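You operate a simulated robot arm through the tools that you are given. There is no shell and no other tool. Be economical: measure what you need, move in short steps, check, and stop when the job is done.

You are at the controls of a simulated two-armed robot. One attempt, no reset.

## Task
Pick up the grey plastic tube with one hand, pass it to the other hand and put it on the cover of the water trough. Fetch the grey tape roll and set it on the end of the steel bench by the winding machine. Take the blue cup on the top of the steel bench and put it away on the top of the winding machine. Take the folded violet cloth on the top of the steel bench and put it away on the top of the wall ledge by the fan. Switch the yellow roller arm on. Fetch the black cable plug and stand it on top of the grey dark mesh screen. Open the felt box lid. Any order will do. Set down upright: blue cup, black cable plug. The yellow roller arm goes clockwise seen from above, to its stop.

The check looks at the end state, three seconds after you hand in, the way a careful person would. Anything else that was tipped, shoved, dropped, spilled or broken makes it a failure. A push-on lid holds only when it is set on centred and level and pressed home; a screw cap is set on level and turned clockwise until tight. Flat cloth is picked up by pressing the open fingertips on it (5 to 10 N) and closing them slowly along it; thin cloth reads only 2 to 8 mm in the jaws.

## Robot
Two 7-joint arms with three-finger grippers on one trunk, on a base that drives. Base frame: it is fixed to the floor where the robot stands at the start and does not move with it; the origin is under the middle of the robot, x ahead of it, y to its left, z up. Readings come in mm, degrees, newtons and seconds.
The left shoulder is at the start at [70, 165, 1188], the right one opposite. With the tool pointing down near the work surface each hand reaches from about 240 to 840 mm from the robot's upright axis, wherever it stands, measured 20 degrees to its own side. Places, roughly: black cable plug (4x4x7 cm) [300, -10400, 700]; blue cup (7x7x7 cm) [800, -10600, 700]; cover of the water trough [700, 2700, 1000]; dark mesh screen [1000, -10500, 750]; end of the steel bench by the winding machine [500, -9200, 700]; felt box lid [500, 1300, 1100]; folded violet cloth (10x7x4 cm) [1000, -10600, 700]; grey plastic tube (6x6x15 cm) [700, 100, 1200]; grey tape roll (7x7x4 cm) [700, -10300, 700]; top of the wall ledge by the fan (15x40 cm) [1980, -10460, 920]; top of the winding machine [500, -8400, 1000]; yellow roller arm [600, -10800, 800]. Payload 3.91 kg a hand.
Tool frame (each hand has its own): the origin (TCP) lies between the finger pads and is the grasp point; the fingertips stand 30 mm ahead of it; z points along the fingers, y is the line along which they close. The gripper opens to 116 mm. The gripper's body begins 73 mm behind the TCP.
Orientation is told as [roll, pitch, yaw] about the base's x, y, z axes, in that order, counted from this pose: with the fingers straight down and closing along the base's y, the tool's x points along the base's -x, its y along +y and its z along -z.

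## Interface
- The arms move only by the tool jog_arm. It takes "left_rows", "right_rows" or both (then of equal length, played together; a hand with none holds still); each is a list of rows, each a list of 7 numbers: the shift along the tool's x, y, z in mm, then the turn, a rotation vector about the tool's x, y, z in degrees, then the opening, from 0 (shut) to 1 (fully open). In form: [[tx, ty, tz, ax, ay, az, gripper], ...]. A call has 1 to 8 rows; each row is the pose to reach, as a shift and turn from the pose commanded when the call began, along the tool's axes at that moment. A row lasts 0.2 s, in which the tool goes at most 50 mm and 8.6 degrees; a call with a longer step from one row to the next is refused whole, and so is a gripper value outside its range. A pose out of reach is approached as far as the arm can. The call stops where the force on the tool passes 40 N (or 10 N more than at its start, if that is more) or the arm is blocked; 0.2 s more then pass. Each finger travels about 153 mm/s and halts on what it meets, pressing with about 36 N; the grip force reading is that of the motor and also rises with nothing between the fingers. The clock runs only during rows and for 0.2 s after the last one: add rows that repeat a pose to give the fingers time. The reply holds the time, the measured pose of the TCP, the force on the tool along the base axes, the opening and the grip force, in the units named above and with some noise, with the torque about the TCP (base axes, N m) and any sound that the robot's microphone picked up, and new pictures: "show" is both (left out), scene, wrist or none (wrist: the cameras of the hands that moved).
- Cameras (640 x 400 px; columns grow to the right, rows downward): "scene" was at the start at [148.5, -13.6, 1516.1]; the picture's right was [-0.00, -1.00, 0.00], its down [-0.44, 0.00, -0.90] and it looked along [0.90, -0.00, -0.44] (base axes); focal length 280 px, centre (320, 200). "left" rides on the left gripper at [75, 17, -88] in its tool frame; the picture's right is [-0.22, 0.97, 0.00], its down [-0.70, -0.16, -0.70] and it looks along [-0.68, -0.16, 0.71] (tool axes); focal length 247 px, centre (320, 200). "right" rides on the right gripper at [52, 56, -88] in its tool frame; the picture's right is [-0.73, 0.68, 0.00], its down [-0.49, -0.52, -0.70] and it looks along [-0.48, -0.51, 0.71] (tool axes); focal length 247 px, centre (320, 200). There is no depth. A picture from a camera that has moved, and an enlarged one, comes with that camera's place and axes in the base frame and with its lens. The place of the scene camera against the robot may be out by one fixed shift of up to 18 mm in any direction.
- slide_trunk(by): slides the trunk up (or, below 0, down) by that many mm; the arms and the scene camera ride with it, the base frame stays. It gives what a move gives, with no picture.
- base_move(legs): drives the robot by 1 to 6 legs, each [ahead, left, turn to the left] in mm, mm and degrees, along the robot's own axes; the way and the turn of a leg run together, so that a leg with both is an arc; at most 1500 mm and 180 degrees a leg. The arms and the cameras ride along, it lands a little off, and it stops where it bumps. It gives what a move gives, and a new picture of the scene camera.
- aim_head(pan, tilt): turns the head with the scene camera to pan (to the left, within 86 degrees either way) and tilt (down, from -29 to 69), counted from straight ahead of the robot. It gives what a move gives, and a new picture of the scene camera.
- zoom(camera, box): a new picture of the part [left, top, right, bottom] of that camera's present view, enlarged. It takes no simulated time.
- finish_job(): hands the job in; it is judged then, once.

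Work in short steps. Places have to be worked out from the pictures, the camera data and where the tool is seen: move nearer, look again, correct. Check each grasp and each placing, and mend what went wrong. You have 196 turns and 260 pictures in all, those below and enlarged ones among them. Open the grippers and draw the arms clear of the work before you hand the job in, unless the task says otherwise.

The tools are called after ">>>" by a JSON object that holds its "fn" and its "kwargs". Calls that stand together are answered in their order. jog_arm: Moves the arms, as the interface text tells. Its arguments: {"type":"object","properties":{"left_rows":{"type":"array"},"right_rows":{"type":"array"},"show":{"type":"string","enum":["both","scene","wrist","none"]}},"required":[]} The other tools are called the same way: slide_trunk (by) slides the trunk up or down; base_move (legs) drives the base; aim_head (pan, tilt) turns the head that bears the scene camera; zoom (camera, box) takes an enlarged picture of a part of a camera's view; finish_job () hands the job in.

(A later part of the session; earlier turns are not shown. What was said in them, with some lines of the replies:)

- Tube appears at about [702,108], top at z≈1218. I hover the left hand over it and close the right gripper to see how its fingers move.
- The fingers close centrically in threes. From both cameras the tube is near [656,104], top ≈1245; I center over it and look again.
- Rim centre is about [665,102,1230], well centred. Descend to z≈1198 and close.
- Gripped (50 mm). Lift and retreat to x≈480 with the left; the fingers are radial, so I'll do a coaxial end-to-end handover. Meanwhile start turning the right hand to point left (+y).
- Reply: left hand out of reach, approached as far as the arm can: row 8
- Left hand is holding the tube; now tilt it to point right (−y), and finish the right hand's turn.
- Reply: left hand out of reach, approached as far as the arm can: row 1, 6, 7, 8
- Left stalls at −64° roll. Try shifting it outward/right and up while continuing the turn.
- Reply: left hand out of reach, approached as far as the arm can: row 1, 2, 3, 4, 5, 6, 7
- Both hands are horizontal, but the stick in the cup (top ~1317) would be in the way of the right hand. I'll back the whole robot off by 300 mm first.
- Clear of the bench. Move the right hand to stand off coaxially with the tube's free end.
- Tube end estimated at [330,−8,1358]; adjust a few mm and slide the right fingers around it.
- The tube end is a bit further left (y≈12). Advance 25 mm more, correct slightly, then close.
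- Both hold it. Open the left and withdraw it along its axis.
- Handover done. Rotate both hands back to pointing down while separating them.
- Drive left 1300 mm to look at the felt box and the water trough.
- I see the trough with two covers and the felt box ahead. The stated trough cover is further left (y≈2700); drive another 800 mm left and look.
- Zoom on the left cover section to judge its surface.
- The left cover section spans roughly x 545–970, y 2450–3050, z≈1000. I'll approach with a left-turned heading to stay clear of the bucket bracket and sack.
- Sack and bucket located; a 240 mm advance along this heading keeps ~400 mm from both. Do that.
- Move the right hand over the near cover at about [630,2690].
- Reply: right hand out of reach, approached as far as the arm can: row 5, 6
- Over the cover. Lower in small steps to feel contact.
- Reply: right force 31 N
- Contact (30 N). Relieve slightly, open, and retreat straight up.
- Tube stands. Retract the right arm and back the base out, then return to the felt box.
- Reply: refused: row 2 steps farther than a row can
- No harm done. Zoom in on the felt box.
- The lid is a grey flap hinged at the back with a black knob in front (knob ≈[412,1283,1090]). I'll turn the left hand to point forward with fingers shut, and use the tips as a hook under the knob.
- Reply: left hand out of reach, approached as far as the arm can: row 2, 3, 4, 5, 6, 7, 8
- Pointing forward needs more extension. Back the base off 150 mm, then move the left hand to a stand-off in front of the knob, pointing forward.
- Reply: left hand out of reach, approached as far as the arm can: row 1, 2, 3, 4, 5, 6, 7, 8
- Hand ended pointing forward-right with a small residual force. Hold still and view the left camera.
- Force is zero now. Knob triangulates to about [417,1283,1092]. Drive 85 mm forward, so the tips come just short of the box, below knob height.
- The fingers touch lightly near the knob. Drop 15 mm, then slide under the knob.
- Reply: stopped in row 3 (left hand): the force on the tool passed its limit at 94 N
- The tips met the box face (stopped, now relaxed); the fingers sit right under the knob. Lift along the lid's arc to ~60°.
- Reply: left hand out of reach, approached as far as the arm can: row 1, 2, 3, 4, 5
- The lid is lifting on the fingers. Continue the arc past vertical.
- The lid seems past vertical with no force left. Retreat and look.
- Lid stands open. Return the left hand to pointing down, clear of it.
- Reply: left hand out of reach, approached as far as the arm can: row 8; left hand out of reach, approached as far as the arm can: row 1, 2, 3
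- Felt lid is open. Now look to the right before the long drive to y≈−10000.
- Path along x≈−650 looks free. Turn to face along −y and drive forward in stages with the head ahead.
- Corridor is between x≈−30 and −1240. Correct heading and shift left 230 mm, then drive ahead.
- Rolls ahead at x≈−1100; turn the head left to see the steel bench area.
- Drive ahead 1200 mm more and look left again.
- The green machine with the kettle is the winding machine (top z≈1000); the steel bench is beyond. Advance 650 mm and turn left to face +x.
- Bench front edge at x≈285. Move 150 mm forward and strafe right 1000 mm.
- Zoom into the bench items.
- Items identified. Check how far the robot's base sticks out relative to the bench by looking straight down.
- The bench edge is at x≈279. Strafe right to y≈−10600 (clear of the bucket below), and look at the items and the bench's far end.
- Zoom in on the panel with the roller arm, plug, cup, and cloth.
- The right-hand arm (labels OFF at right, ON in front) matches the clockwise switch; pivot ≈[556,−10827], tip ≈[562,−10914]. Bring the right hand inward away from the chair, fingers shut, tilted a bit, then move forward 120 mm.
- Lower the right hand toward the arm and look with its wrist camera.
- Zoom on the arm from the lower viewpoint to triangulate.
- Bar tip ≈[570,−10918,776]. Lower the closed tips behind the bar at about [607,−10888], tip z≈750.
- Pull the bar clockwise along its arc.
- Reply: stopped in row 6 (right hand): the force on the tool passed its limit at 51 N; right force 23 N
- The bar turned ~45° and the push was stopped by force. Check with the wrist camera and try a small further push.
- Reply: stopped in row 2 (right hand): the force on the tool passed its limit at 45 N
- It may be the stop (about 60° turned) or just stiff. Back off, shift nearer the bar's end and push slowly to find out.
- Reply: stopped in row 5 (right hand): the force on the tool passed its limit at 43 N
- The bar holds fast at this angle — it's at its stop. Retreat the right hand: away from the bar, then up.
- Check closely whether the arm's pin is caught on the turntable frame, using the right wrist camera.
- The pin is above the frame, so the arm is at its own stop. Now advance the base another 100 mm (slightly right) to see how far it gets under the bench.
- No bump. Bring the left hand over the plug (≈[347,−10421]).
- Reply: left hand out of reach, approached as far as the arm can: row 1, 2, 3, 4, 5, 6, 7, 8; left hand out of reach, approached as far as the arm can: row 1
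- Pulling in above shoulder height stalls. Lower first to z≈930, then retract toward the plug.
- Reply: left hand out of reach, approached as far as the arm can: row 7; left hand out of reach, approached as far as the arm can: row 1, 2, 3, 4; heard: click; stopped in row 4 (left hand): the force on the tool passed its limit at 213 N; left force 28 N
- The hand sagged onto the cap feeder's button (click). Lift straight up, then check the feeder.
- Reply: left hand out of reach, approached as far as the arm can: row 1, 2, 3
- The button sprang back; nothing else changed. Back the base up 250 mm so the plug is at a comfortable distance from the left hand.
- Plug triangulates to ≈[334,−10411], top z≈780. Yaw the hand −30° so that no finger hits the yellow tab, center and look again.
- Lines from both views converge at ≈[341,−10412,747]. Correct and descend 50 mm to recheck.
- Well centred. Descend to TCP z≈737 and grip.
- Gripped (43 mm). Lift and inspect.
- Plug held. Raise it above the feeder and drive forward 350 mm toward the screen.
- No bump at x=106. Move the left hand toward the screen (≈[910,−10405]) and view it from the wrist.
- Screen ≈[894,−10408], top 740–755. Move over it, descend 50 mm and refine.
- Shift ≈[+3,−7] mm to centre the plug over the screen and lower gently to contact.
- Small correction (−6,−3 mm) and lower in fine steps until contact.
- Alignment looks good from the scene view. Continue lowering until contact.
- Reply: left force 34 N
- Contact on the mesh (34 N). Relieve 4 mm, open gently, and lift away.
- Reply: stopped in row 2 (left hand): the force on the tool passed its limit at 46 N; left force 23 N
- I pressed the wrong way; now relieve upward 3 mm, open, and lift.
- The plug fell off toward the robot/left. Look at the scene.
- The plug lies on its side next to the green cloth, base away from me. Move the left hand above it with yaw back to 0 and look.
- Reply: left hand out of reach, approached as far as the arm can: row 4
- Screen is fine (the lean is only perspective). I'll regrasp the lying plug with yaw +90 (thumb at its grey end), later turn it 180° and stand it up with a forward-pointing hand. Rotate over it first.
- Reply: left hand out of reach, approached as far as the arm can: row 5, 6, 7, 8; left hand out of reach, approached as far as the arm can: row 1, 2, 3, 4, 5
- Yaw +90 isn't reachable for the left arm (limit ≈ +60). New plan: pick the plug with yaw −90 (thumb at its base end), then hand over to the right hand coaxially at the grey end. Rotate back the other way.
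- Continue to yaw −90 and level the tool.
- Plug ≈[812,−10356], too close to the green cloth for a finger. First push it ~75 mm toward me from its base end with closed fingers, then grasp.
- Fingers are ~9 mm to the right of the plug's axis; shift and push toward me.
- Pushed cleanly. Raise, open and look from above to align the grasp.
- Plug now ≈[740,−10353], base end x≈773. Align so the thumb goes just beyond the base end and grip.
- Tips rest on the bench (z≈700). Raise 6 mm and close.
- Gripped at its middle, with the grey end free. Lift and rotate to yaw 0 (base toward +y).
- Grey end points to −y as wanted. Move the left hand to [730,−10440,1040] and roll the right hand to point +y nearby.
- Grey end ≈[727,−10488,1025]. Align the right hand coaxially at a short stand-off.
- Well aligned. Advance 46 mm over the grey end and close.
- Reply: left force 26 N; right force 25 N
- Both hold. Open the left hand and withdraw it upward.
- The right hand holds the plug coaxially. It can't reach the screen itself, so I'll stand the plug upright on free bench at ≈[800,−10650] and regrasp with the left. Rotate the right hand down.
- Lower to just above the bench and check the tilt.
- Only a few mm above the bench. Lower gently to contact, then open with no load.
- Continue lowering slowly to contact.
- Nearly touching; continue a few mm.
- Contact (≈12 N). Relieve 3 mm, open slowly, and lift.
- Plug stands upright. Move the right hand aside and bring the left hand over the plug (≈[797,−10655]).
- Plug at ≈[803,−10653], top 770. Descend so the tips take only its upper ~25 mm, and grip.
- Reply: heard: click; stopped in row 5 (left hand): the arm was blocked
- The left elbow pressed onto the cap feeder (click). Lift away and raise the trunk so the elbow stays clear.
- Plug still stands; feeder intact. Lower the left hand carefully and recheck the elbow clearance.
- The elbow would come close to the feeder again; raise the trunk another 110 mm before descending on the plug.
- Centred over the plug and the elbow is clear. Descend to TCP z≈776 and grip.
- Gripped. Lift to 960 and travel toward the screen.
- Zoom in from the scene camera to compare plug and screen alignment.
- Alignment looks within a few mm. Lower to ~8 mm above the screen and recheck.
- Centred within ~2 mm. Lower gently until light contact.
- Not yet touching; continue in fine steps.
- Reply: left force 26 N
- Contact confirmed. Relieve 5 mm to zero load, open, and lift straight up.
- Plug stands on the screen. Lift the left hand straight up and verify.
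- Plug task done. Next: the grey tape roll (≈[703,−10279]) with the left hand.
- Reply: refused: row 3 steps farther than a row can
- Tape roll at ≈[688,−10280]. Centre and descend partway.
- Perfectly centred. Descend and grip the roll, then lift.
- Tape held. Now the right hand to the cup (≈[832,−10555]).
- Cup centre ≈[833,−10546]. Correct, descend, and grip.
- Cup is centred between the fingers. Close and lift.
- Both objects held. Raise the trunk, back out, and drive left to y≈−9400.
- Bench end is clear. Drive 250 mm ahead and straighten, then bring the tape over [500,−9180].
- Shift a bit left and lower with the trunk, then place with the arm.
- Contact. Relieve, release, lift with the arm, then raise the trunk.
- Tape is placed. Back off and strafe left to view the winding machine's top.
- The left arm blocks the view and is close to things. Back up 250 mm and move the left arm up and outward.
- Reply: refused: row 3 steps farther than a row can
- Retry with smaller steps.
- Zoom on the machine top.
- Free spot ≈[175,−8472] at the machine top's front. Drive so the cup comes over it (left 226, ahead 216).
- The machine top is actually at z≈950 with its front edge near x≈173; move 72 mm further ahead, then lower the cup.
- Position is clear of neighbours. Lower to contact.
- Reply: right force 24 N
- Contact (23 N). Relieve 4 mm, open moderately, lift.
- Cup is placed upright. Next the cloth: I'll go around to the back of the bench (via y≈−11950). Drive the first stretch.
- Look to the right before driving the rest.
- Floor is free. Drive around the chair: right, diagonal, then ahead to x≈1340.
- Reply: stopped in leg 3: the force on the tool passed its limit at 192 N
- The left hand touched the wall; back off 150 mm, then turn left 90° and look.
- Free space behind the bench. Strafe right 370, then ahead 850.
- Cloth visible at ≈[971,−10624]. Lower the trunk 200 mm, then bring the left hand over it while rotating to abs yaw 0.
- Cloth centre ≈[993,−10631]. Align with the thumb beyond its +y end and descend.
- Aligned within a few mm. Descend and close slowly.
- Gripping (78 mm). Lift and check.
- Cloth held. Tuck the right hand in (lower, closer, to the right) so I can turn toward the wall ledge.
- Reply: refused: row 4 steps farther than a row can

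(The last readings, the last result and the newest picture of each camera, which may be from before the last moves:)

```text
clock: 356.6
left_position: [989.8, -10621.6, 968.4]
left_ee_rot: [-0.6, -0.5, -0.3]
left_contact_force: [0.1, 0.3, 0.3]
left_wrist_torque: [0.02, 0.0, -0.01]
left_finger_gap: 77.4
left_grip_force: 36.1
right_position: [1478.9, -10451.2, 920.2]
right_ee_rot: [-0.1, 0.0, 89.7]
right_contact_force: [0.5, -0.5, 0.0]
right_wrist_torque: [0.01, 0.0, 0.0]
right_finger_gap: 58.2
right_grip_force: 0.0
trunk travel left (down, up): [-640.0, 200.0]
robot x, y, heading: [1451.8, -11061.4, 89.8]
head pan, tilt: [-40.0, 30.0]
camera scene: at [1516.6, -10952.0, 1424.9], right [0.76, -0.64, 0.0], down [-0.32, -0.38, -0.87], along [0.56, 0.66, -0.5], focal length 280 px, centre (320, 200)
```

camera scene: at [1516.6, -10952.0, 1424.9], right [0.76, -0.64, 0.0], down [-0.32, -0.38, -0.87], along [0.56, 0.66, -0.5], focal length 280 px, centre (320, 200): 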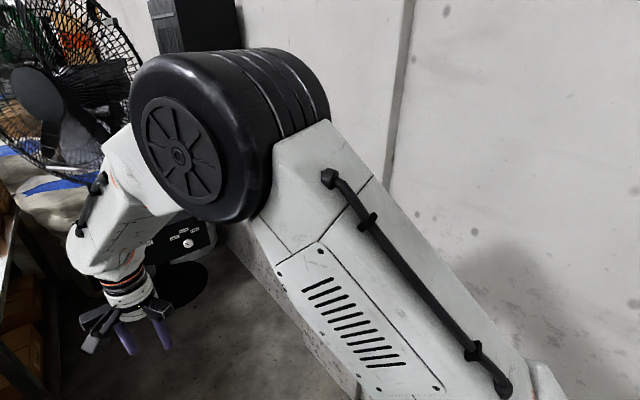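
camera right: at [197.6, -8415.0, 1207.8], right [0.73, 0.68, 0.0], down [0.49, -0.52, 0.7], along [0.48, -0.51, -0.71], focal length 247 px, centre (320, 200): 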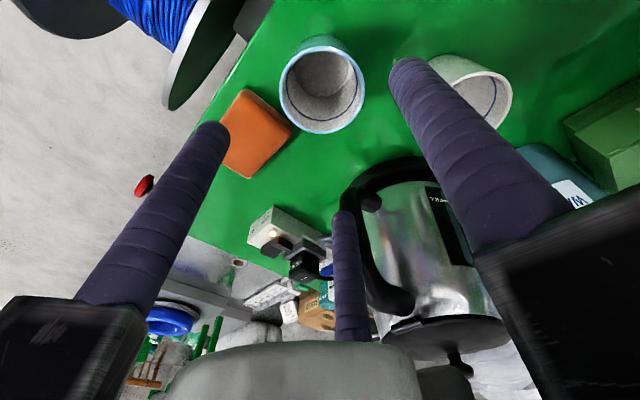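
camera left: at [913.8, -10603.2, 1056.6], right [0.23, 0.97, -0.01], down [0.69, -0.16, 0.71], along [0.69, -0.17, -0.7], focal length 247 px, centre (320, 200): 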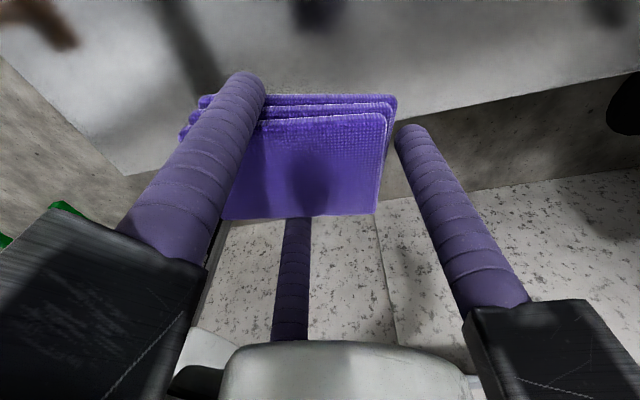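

Continue tucking the right hand.

>>> {"fn": "jog_arm", "kwargs": {"right_rows": [[0, 0, 45, 0, 0, 0, 0.5], [10, -10, 90, 0, 0, 0, 0.5], [35, -35, 120, 0, 0, 0, 0.5], [68, -70, 125, 0, 0, 0, 0.5], [100, -105, 125, 0, 0, 0, 0.5], [133, -140, 125, 0, 0, 0, 0.5], [166, -175, 125, 0, 0, 0, 0.5], [200, -205, 125, 0, 0, 0, 0.5]], "show": "none"}}

```text
clock: 358.4
left_position: [988.9, -10622.9, 969.5]
left_ee_rot: [-0.6, -0.5, -0.3]
left_contact_force: [0.5, -0.5, -0.6]
left_wrist_torque: [0.03, 0.04, 0.0]
left_finger_gap: 77.2
left_grip_force: 36.2
right_position: [1684.4, -10656.4, 790.1]
right_ee_rot: [0.0, 0.0, 89.8]
right_contact_force: [0.5, -0.2, -0.3]
right_wrist_torque: [0.03, -0.02, 0.0]
right_finger_gap: 58.0
right_grip_force: 0.0
trunk travel left (down, up): [-640.0, 200.0]
robot x, y, heading: [1455.6, -11056.7, 89.6]
head pan, tilt: [-40.0, 30.0]
```

Now drive ahead 258 mm and turn right 60° to face the ledge.

>>> {"fn": "base_move", "kwargs": {"legs": [[258, 0, 0], [0, 0, -60]]}}

>>> {"fn": "aim_head", "kwargs": {"pan": 0, "tilt": 30}}

```text
clock: 362.0
left_position: [1335.5, -10175.3, 969.3]
left_ee_rot: [-0.5, -0.6, -36.4]
left_contact_force: [0.8, -0.6, 0.3]
left_wrist_torque: [0.02, 0.0, 0.01]
left_finger_gap: 77.2
left_grip_force: 35.9
right_position: [1865.1, -10606.0, 790.8]
right_ee_rot: [0.6, 0.1, 55.0]
right_contact_force: [-11.1, 5.5, -1.1]
right_wrist_torque: [-0.81, -1.38, 0.2]
right_finger_gap: 58.2
right_grip_force: 0.1
trunk travel left (down, up): [-640.0, 200.0]
robot x, y, heading: [1454.5, -10804.6, 53.9]
head pan, tilt: [-40.0, 30.0]
stopped in leg 2: the force on the tool passed its limit at 146 N (the readings are from after the stop); the commanded pose is now the measured one
camera scene: at [1575.2, -10752.3, 1425.1], right [0.24, -0.97, 0.0], down [-0.48, -0.12, -0.87], along [0.84, 0.21, -0.5], focal length 280 px, centre (320, 200)
```

scene: 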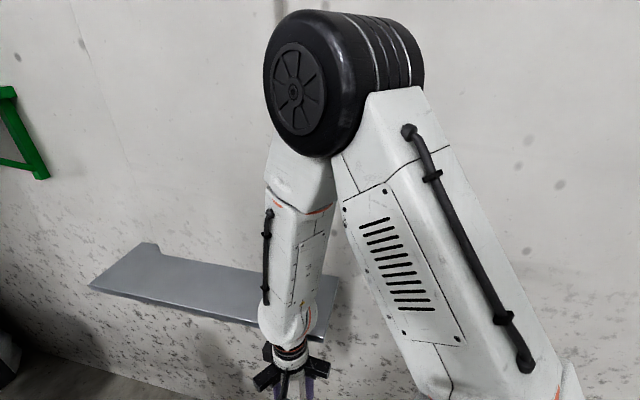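

```text
clock: 363.1
left_position: [1333.3, -10175.6, 969.8]
left_ee_rot: [-0.6, -0.6, -36.5]
left_contact_force: [-0.6, -0.5, -0.9]
left_wrist_torque: [0.0, 0.02, -0.03]
left_finger_gap: 77.1
left_grip_force: 36.0
right_position: [1866.7, -10607.0, 790.3]
right_ee_rot: [0.5, 0.3, 54.9]
right_contact_force: [-16.4, 5.1, -5.1]
right_wrist_torque: [-0.74, -1.97, 0.18]
right_finger_gap: 58.0
right_grip_force: 0.2
trunk travel left (down, up): [-640.0, 200.0]
robot x, y, heading: [1453.1, -10801.8, 53.9]
head pan, tilt: [0.0, 30.0]
camera scene: at [1539.8, -10700.0, 1424.9], right [0.81, -0.59, 0.0], down [-0.29, -0.4, -0.87], along [0.51, 0.7, -0.5], focal length 280 px, centre (320, 200)
```

scene: 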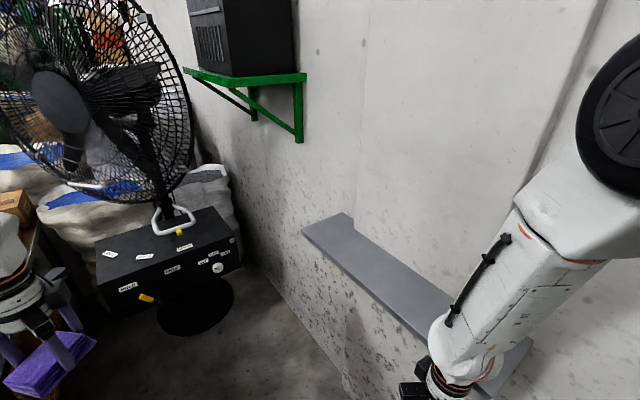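

The right hand touched the ledge's end. Turn back left 12° to free it and pull the right hand back.

>>> {"fn": "base_move", "kwargs": {"legs": [[0, 0, 12]]}}

>>> {"fn": "jog_arm", "kwargs": {"right_rows": [[40, 0, 20, 0, 0, 0, 0.5], [80, 10, 30, 0, 0, 0, 0.5], [120, 20, 30, 0, 0, 0, 0.5]], "show": "none"}}

```text
clock: 364.2
left_position: [1211.2, -10212.7, 969.6]
left_ee_rot: [-0.6, -0.6, -24.8]
left_contact_force: [-0.1, 0.4, -0.3]
left_wrist_torque: [0.02, -0.01, 0.0]
left_finger_gap: 76.8
left_grip_force: 36.0
right_position: [1819.7, -10528.8, 789.5]
right_ee_rot: [0.4, 0.2, 66.4]
right_contact_force: [0.6, -0.3, -0.2]
right_wrist_torque: [0.01, 0.0, 0.0]
right_finger_gap: 58.0
right_grip_force: 0.0
trunk travel left (down, up): [-640.0, 200.0]
robot x, y, heading: [1452.5, -10798.5, 65.2]
head pan, tilt: [0.0, 30.0]
camera scene: at [1516.8, -10686.6, 1424.9], right [0.91, -0.42, 0.0], down [-0.21, -0.45, -0.87], along [0.36, 0.79, -0.5], focal length 280 px, centre (320, 200)
```

scene: 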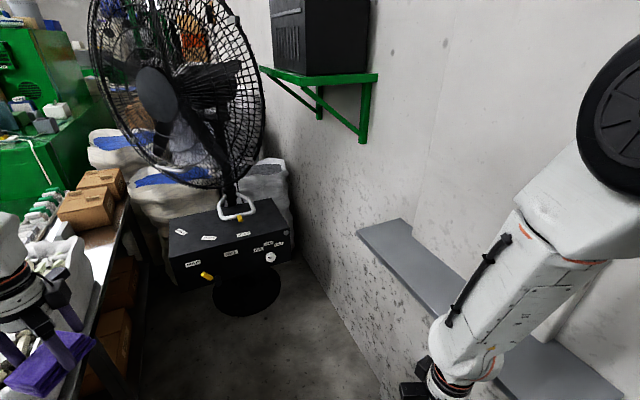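

```text
clock: 365.0
left_position: [1212.4, -10212.3, 970.6]
left_ee_rot: [-0.5, -0.6, -24.8]
left_contact_force: [-0.3, 0.9, -0.6]
left_wrist_torque: [-0.03, -0.01, 0.01]
left_finger_gap: 76.6
left_grip_force: 36.2
right_position: [1768.0, -10586.2, 734.6]
right_ee_rot: [0.5, 0.2, 66.5]
right_contact_force: [0.1, 0.0, 0.3]
right_wrist_torque: [-0.03, -0.01, 0.01]
right_finger_gap: 58.0
right_grip_force: 0.1
right hand out of reach, approached as far as the arm can: row 2, 3
trunk travel left (down, up): [-640.0, 200.0]
robot x, y, heading: [1450.2, -10802.0, 65.4]
head pan, tilt: [0.0, 30.0]
```

Now swing the left hand with the cloth toward the ledge, step by step.

>>> {"fn": "jog_arm", "kwargs": {"left_rows": [[-44, 10, -15, 0, 0, 0, 0.3], [-88, 20, -30, 0, 0, 0, 0.3], [-132, 30, -45, 0, 0, 0, 0.3], [-177, 40, -55, 0, 0, 0, 0.3], [-222, 50, -60, 0, 0, 0, 0.3], [-268, 60, -60, 0, 0, 0, 0.3], [-314, 70, -60, 0, 0, 0, 0.3], [-360, 80, -60, 0, 0, 0, 0.3]], "show": "none"}}

>>> {"fn": "jog_arm", "kwargs": {"left_rows": [[-45, 10, 0, 0, 0, -5, 0.3], [-90, 20, 0, 0, 0, -10, 0.3], [-135, 30, 0, 0, 0, -15, 0.3], [-180, 40, 0, 0, 0, -20, 0.3], [-225, 50, 0, 0, 0, -25, 0.3], [-265, 58, 0, 0, 0, -25, 0.3]], "show": "scene"}}

```text
clock: 366.8
left_position: [1578.0, -10288.3, 1033.4]
left_ee_rot: [-0.7, -0.5, -24.6]
left_contact_force: [0.2, -0.5, 0.5]
left_wrist_torque: [0.0, 0.06, -0.01]
left_finger_gap: 77.0
left_grip_force: 35.9
right_position: [1769.1, -10585.4, 733.3]
right_ee_rot: [0.7, 0.4, 66.5]
right_contact_force: [-0.6, 0.7, -0.6]
right_wrist_torque: [0.02, 0.01, -0.02]
right_finger_gap: 58.1
right_grip_force: 0.0
trunk travel left (down, up): [-640.0, 200.0]
robot x, y, heading: [1452.9, -10802.2, 65.3]
head pan, tilt: [0.0, 30.0]
```

```text
clock: 368.2
left_position: [1840.6, -10346.5, 1034.6]
left_ee_rot: [-0.8, -0.2, 0.2]
left_contact_force: [-0.1, -0.1, -0.8]
left_wrist_torque: [0.03, 0.03, 0.0]
left_finger_gap: 77.2
left_grip_force: 36.5
right_position: [1769.0, -10586.7, 732.5]
right_ee_rot: [0.6, 0.4, 66.5]
right_contact_force: [-0.3, 0.3, -0.5]
right_wrist_torque: [0.01, 0.01, -0.04]
right_finger_gap: 58.0
right_grip_force: 0.1
trunk travel left (down, up): [-640.0, 200.0]
robot x, y, heading: [1454.6, -10802.5, 65.3]
head pan, tilt: [0.0, 30.0]
camera scene: at [1519.8, -10687.3, 1424.9], right [0.91, -0.42, 0.0], down [-0.21, -0.45, -0.87], along [0.36, 0.79, -0.5], focal length 280 px, centre (320, 200)
```

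scene: 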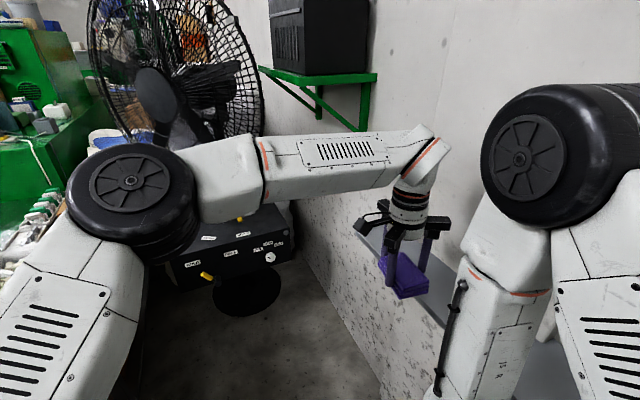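

Move further to x≈1935 and view with the wrist camera.

>>> {"fn": "jog_arm", "kwargs": {"left_rows": [[-35, -10, 0, 0, 0, 0, 0.3], [-70, -20, 0, 0, 0, 0, 0.3], [-95, -28, 0, 0, 0, 0, 0.3], [-95, -28, 0, 0, 0, 0, 0.3]], "show": "both"}}

```text
clock: 369.2
left_position: [1931.7, -10374.8, 1033.9]
left_ee_rot: [-0.9, -0.4, 0.2]
left_contact_force: [0.0, -0.1, 0.3]
left_wrist_torque: [-0.02, -0.05, -0.01]
left_finger_gap: 76.8
left_grip_force: 35.9
right_position: [1767.0, -10586.2, 733.8]
right_ee_rot: [0.5, 0.4, 66.5]
right_contact_force: [-0.4, -0.5, 0.5]
right_wrist_torque: [0.02, -0.01, 0.01]
right_finger_gap: 58.0
right_grip_force: 0.1
trunk travel left (down, up): [-640.0, 200.0]
robot x, y, heading: [1452.5, -10795.5, 65.2]
head pan, tilt: [0.0, 30.0]
camera scene: at [1517.2, -10686.2, 1424.9], right [0.91, -0.42, 0.0], down [-0.21, -0.46, -0.87], along [0.36, 0.79, -0.5], focal length 280 px, centre (320, 200)
camera left: at [1855.8, -10356.9, 1120.2], right [0.22, 0.98, -0.01], down [0.69, -0.15, 0.71], along [0.69, -0.16, -0.71], focal length 247 px, centre (320, 200)
```

scene: 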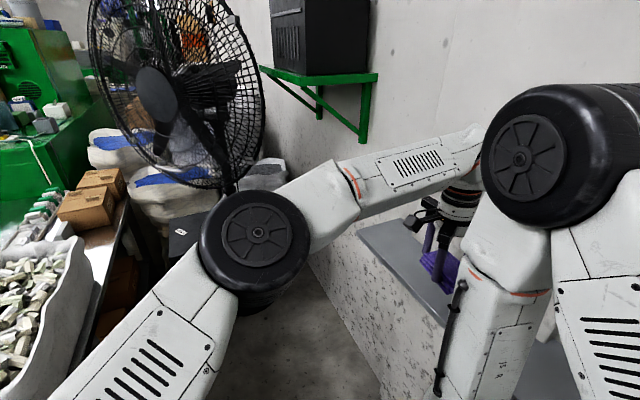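
left: 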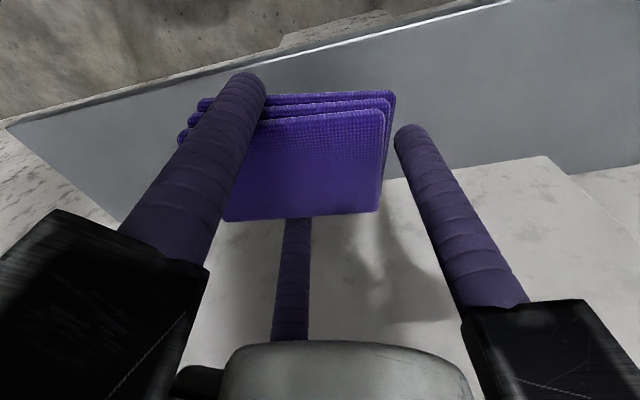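

Ledge spans x≈1898–2041. Shift +22 mm and lower gently onto it.

>>> {"fn": "jog_arm", "kwargs": {"left_rows": [[-22, 0, 10, 0, 0, 0, 0.3], [-22, 0, 45, 0, 0, 0, 0.3], [-22, 0, 60, 0, 0, 0, 0.3], [-22, 0, 66, 0, 0, 0, 0.3], [-22, 0, 70, 0, 0, 0, 0.3], [-22, 0, 74, 0, 0, 0, 0.3], [-22, 0, 78, 0, 0, 0, 0.3]], "show": "wrist"}}

```text
clock: 370.8
left_position: [1943.8, -10367.4, 959.3]
left_ee_rot: [-0.6, -0.4, 0.2]
left_contact_force: [1.9, 1.8, 11.1]
left_wrist_torque: [-0.22, 0.26, -0.05]
left_finger_gap: 76.7
left_grip_force: 36.0
left hand out of reach, approached as far as the arm can: row 1, 2, 3, 4, 5, 6, 7
right_position: [1768.1, -10585.6, 734.8]
right_ee_rot: [0.5, 0.3, 66.5]
right_contact_force: [-0.6, -0.2, -0.5]
right_wrist_torque: [0.0, 0.03, 0.03]
right_finger_gap: 57.9
right_grip_force: 0.1
trunk travel left (down, up): [-640.0, 200.0]
robot x, y, heading: [1452.4, -10801.8, 65.4]
head pan, tilt: [0.0, 30.0]
camera left: at [1868.4, -10349.5, 1047.2], right [0.22, 0.98, -0.01], down [0.69, -0.15, 0.71], along [0.69, -0.16, -0.71], focal length 247 px, centre (320, 200)
```

left: 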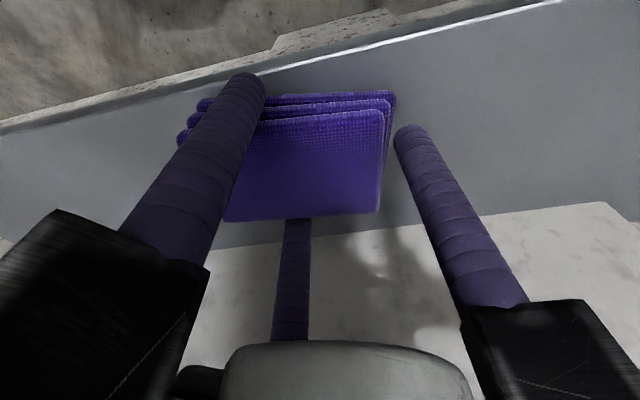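

Reach-limited: the cloth is only ~14 mm inside the front edge. Lift slightly, nudge the base 27 mm toward the wall and lower again.

>>> {"fn": "jog_arm", "kwargs": {"left_rows": [[0, 0, -15, 0, 0, 0, 0.3], [0, 0, -35, 0, 0, 0, 0.3]], "show": "none"}}

>>> {"fn": "base_move", "kwargs": {"legs": [[12, -26, 0]]}}

>>> {"fn": "jog_arm", "kwargs": {"left_rows": [[0, 0, 15, 0, 0, 0, 0.3], [0, 0, 24, 0, 0, 0, 0.3], [0, 0, 30, 0, 0, 0, 0.3], [0, 0, 34, 0, 0, 0, 0.3]], "show": "wrist"}}

```text
clock: 371.4
left_position: [1941.0, -10367.7, 995.0]
left_ee_rot: [-0.8, -0.4, 0.2]
left_contact_force: [0.3, -0.4, -0.4]
left_wrist_torque: [0.01, -0.01, -0.01]
left_finger_gap: 76.9
left_grip_force: 36.2
right_position: [1767.0, -10586.1, 733.4]
right_ee_rot: [0.5, 0.3, 66.5]
right_contact_force: [-0.5, 0.4, -0.2]
right_wrist_torque: [-0.03, -0.04, -0.02]
right_finger_gap: 58.1
right_grip_force: 0.0
trunk travel left (down, up): [-640.0, 200.0]
robot x, y, heading: [1454.2, -10801.1, 65.5]
head pan, tilt: [0.0, 30.0]
```

```text
clock: 372.2
left_position: [1967.7, -10366.0, 995.1]
left_ee_rot: [-0.8, -0.4, 0.4]
left_contact_force: [0.9, -0.3, -0.1]
left_wrist_torque: [-0.06, -0.06, 0.01]
left_finger_gap: 76.8
left_grip_force: 35.9
right_position: [1795.7, -10585.4, 734.3]
right_ee_rot: [0.5, 0.4, 66.7]
right_contact_force: [0.2, -0.4, 0.3]
right_wrist_torque: [0.02, 0.01, -0.01]
right_finger_gap: 57.8
right_grip_force: 0.1
trunk travel left (down, up): [-640.0, 200.0]
robot x, y, heading: [1479.0, -10800.3, 65.6]
head pan, tilt: [0.0, 30.0]
camera scene: at [1544.0, -10686.2, 1425.1], right [0.91, -0.41, 0.0], down [-0.21, -0.46, -0.87], along [0.36, 0.79, -0.5], focal length 280 px, centre (320, 200)
```

scene: 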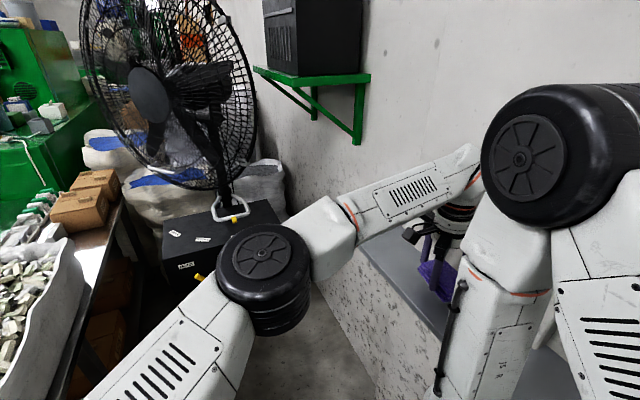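

```text
clock: 373.2
left_position: [1971.8, -10366.2, 961.4]
left_ee_rot: [-0.8, -0.4, 0.3]
left_contact_force: [-0.6, -0.4, -0.4]
left_wrist_torque: [-0.02, -0.04, 0.02]
left_finger_gap: 76.8
left_grip_force: 35.8
right_position: [1795.6, -10585.4, 733.7]
right_ee_rot: [0.5, 0.4, 66.6]
right_contact_force: [-1.1, 0.5, 1.0]
right_wrist_torque: [0.01, -0.01, 0.02]
right_finger_gap: 58.0
right_grip_force: 0.1
trunk travel left (down, up): [-640.0, 200.0]
robot x, y, heading: [1482.3, -10799.3, 65.7]
head pan, tilt: [0.0, 30.0]
camera left: at [1895.8, -10348.0, 1048.0], right [0.22, 0.98, -0.01], down [0.69, -0.15, 0.71], along [0.69, -0.16, -0.71], focal length 247 px, centre (320, 200)
```

left: 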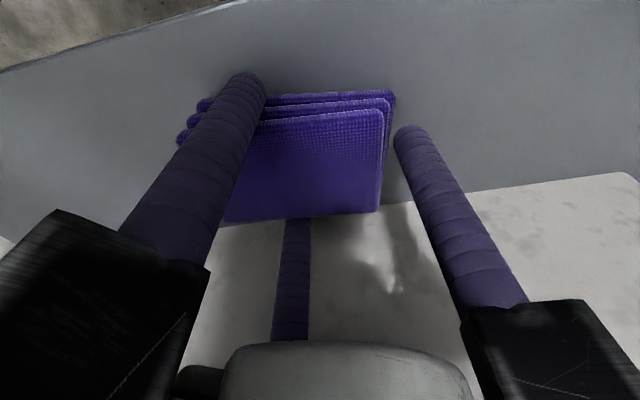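

Good margin now. Lower the last few mm, open, and lift.

>>> {"fn": "jog_arm", "kwargs": {"left_rows": [[0, 0, 2, 0, 0, 0, 0.3], [0, 0, 3, 0, 0, 0, 0.3], [0, 0, 3, 0, 0, 0, 0.6], [0, 0, 3, 0, 0, 0, 0.75], [0, 0, 3, 0, 0, 0, 0.85], [0, 0, -25, 0, 0, 0, 0.85], [0, 0, -65, 0, 0, 0, 0.85], [0, 0, -105, 0, 0, 0, 0.85]], "show": "wrist"}}

```text
clock: 375.0
left_position: [1959.1, -10360.6, 1061.1]
left_ee_rot: [-0.9, -0.5, 0.4]
left_contact_force: [0.2, -0.3, -1.4]
left_wrist_torque: [0.01, -0.01, 0.0]
left_finger_gap: 98.7
left_grip_force: 0.0
left hand out of reach, approached as far as the arm can: row 7, 8
right_position: [1796.0, -10586.0, 735.1]
right_ee_rot: [0.5, 0.3, 66.5]
right_contact_force: [-0.3, -1.1, 0.0]
right_wrist_torque: [0.03, 0.0, -0.01]
right_finger_gap: 57.9
right_grip_force: 0.1
trunk travel left (down, up): [-640.0, 200.0]
robot x, y, heading: [1484.7, -10800.2, 65.4]
head pan, tilt: [0.0, 30.0]
camera left: at [1883.1, -10343.3, 1147.6], right [0.22, 0.98, -0.01], down [0.69, -0.15, 0.71], along [0.69, -0.16, -0.71], focal length 247 px, centre (320, 200)
```

left: 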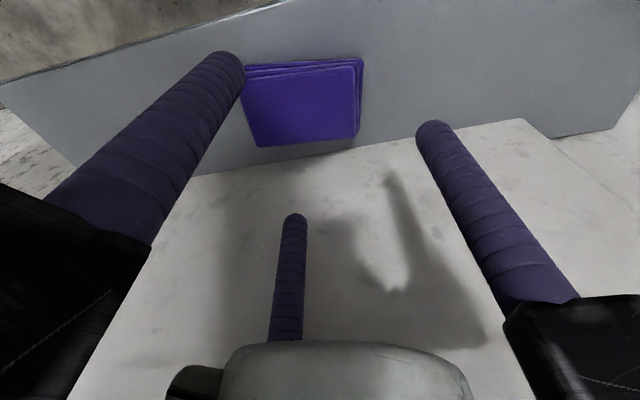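

Cloth rests well on the ledge. Back away and glance at the bench for a last check.

>>> {"fn": "base_move", "kwargs": {"legs": [[-220, 0, 0]]}}

>>> {"fn": "aim_head", "kwargs": {"pan": 55, "tilt": 35}}

```text
clock: 376.7
left_position: [1867.5, -10564.0, 1061.0]
left_ee_rot: [-0.7, -0.5, 0.1]
left_contact_force: [-0.7, 0.1, 1.0]
left_wrist_torque: [0.01, -0.01, -0.01]
left_finger_gap: 98.6
left_grip_force: 0.0
right_position: [1703.3, -10789.0, 735.0]
right_ee_rot: [0.5, 0.3, 66.6]
right_contact_force: [-0.9, -0.3, 1.1]
right_wrist_torque: [0.04, 0.01, 0.0]
right_finger_gap: 58.1
right_grip_force: 0.0
trunk travel left (down, up): [-640.0, 200.0]
robot x, y, heading: [1388.5, -11004.4, 65.2]
head pan, tilt: [0.0, 30.0]
camera scene: at [1453.1, -10889.1, 1424.9], right [0.91, -0.42, 0.0], down [-0.21, -0.45, -0.87], along [0.36, 0.79, -0.5], focal length 280 px, centre (320, 200)
```

scene: 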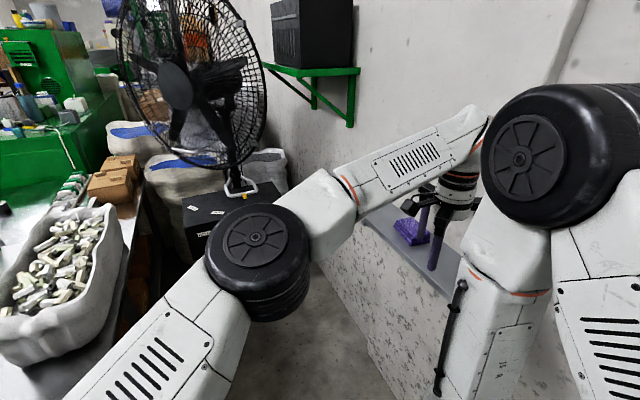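

```text
clock: 378.0
left_position: [1868.3, -10564.3, 1061.1]
left_ee_rot: [-0.8, -0.5, 0.2]
left_contact_force: [0.6, -0.4, -0.4]
left_wrist_torque: [-0.01, 0.02, 0.0]
left_finger_gap: 98.7
left_grip_force: 0.0
right_position: [1703.1, -10788.2, 733.8]
right_ee_rot: [0.6, 0.4, 66.5]
right_contact_force: [0.0, 0.1, 0.2]
right_wrist_torque: [-0.01, 0.0, 0.01]
right_finger_gap: 58.1
right_grip_force: 0.0
trunk travel left (down, up): [-640.0, 200.0]
robot x, y, heading: [1389.2, -11000.3, 65.3]
head pan, tilt: [55.0, 35.0]
camera scene: at [1371.0, -10895.0, 1417.1], right [0.86, 0.5, 0.0], down [0.29, -0.5, -0.82], along [-0.41, 0.71, -0.57], focal length 280 px, centre (320, 200)
```

scene: 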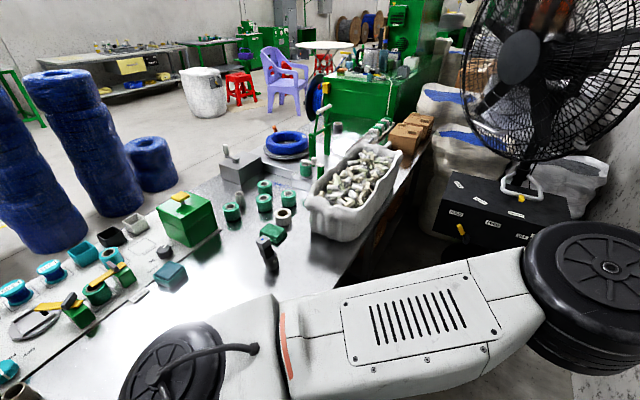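

Zoom on the plug, and on the roller arm.

>>> {"fn": "zoom", "kwargs": {"camera": "scene", "box": [220, 200, 320, 290]}}

>>> {"fn": "zoom", "kwargs": {"camera": "scene", "box": [0, 240, 160, 350]}}

```text
4.44 times, centred on (270, 245) of scene
camera zoom: at [1371.0, -10895.0, 1417.1], right [0.86, 0.5, 0.0], down [0.29, -0.5, -0.82], along [-0.41, 0.71, -0.57], focal length 1243 px, centre (542, 0)
```

zoom: 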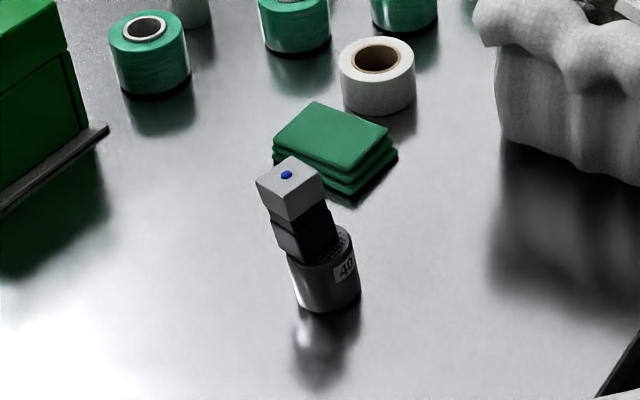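

```text
3.64 times, centred on (80, 295) of scene
camera zoom: at [1371.0, -10895.0, 1417.1], right [0.86, 0.5, 0.0], down [0.29, -0.5, -0.82], along [-0.41, 0.71, -0.57], focal length 1017 px, centre (1193, -146)
```

zoom: 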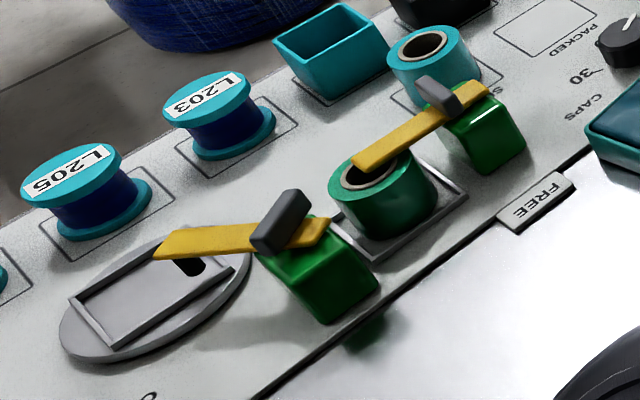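

Everything is in place, the hands are empty and clear of the work; handing in.

>>> {"fn": "finish_job", "kwargs": {}}

```text
The job is handed in.
```

I handed the job in with all seven tasks done, but I'm not certain about the roller arm, and there were a few bumps.

- **Grey tube:** it went from the left hand to the right hand in mid-air and stands on the trough cover.
- **Tape roll:** it is on the end of the steel bench by the winding machine.
- **Blue cup:** it stands upright near the front of the winding machine's top.
- **Violet cloth:** it lies on the wall ledge by the fan.
- **Felt box lid:** it is open past vertical.
- **Cable plug:** it stands upright on the mesh screen, slightly off-centre. It fell off on the first try, so I picked it up and set it again.
- **Yellow roller arm:** I turned the arm with the ON and OFF labels clockwise until about 43 N on the bar would not move it further. It stopped after roughly 50–60°, short of the printed "ON" label, so I took that as its stop.

**Contacts along the way:**
- The left hand or arm came down on the cap feeder twice, each time with a click. Its button was back up after the first, and it looked unchanged after the second.
- The left hand also hit the wall, and the right hand hit the end of the ledge.
- The left fingertips bumped the felt box while reaching under the lid's knob.

I saw nothing moved or damaged by any of these.
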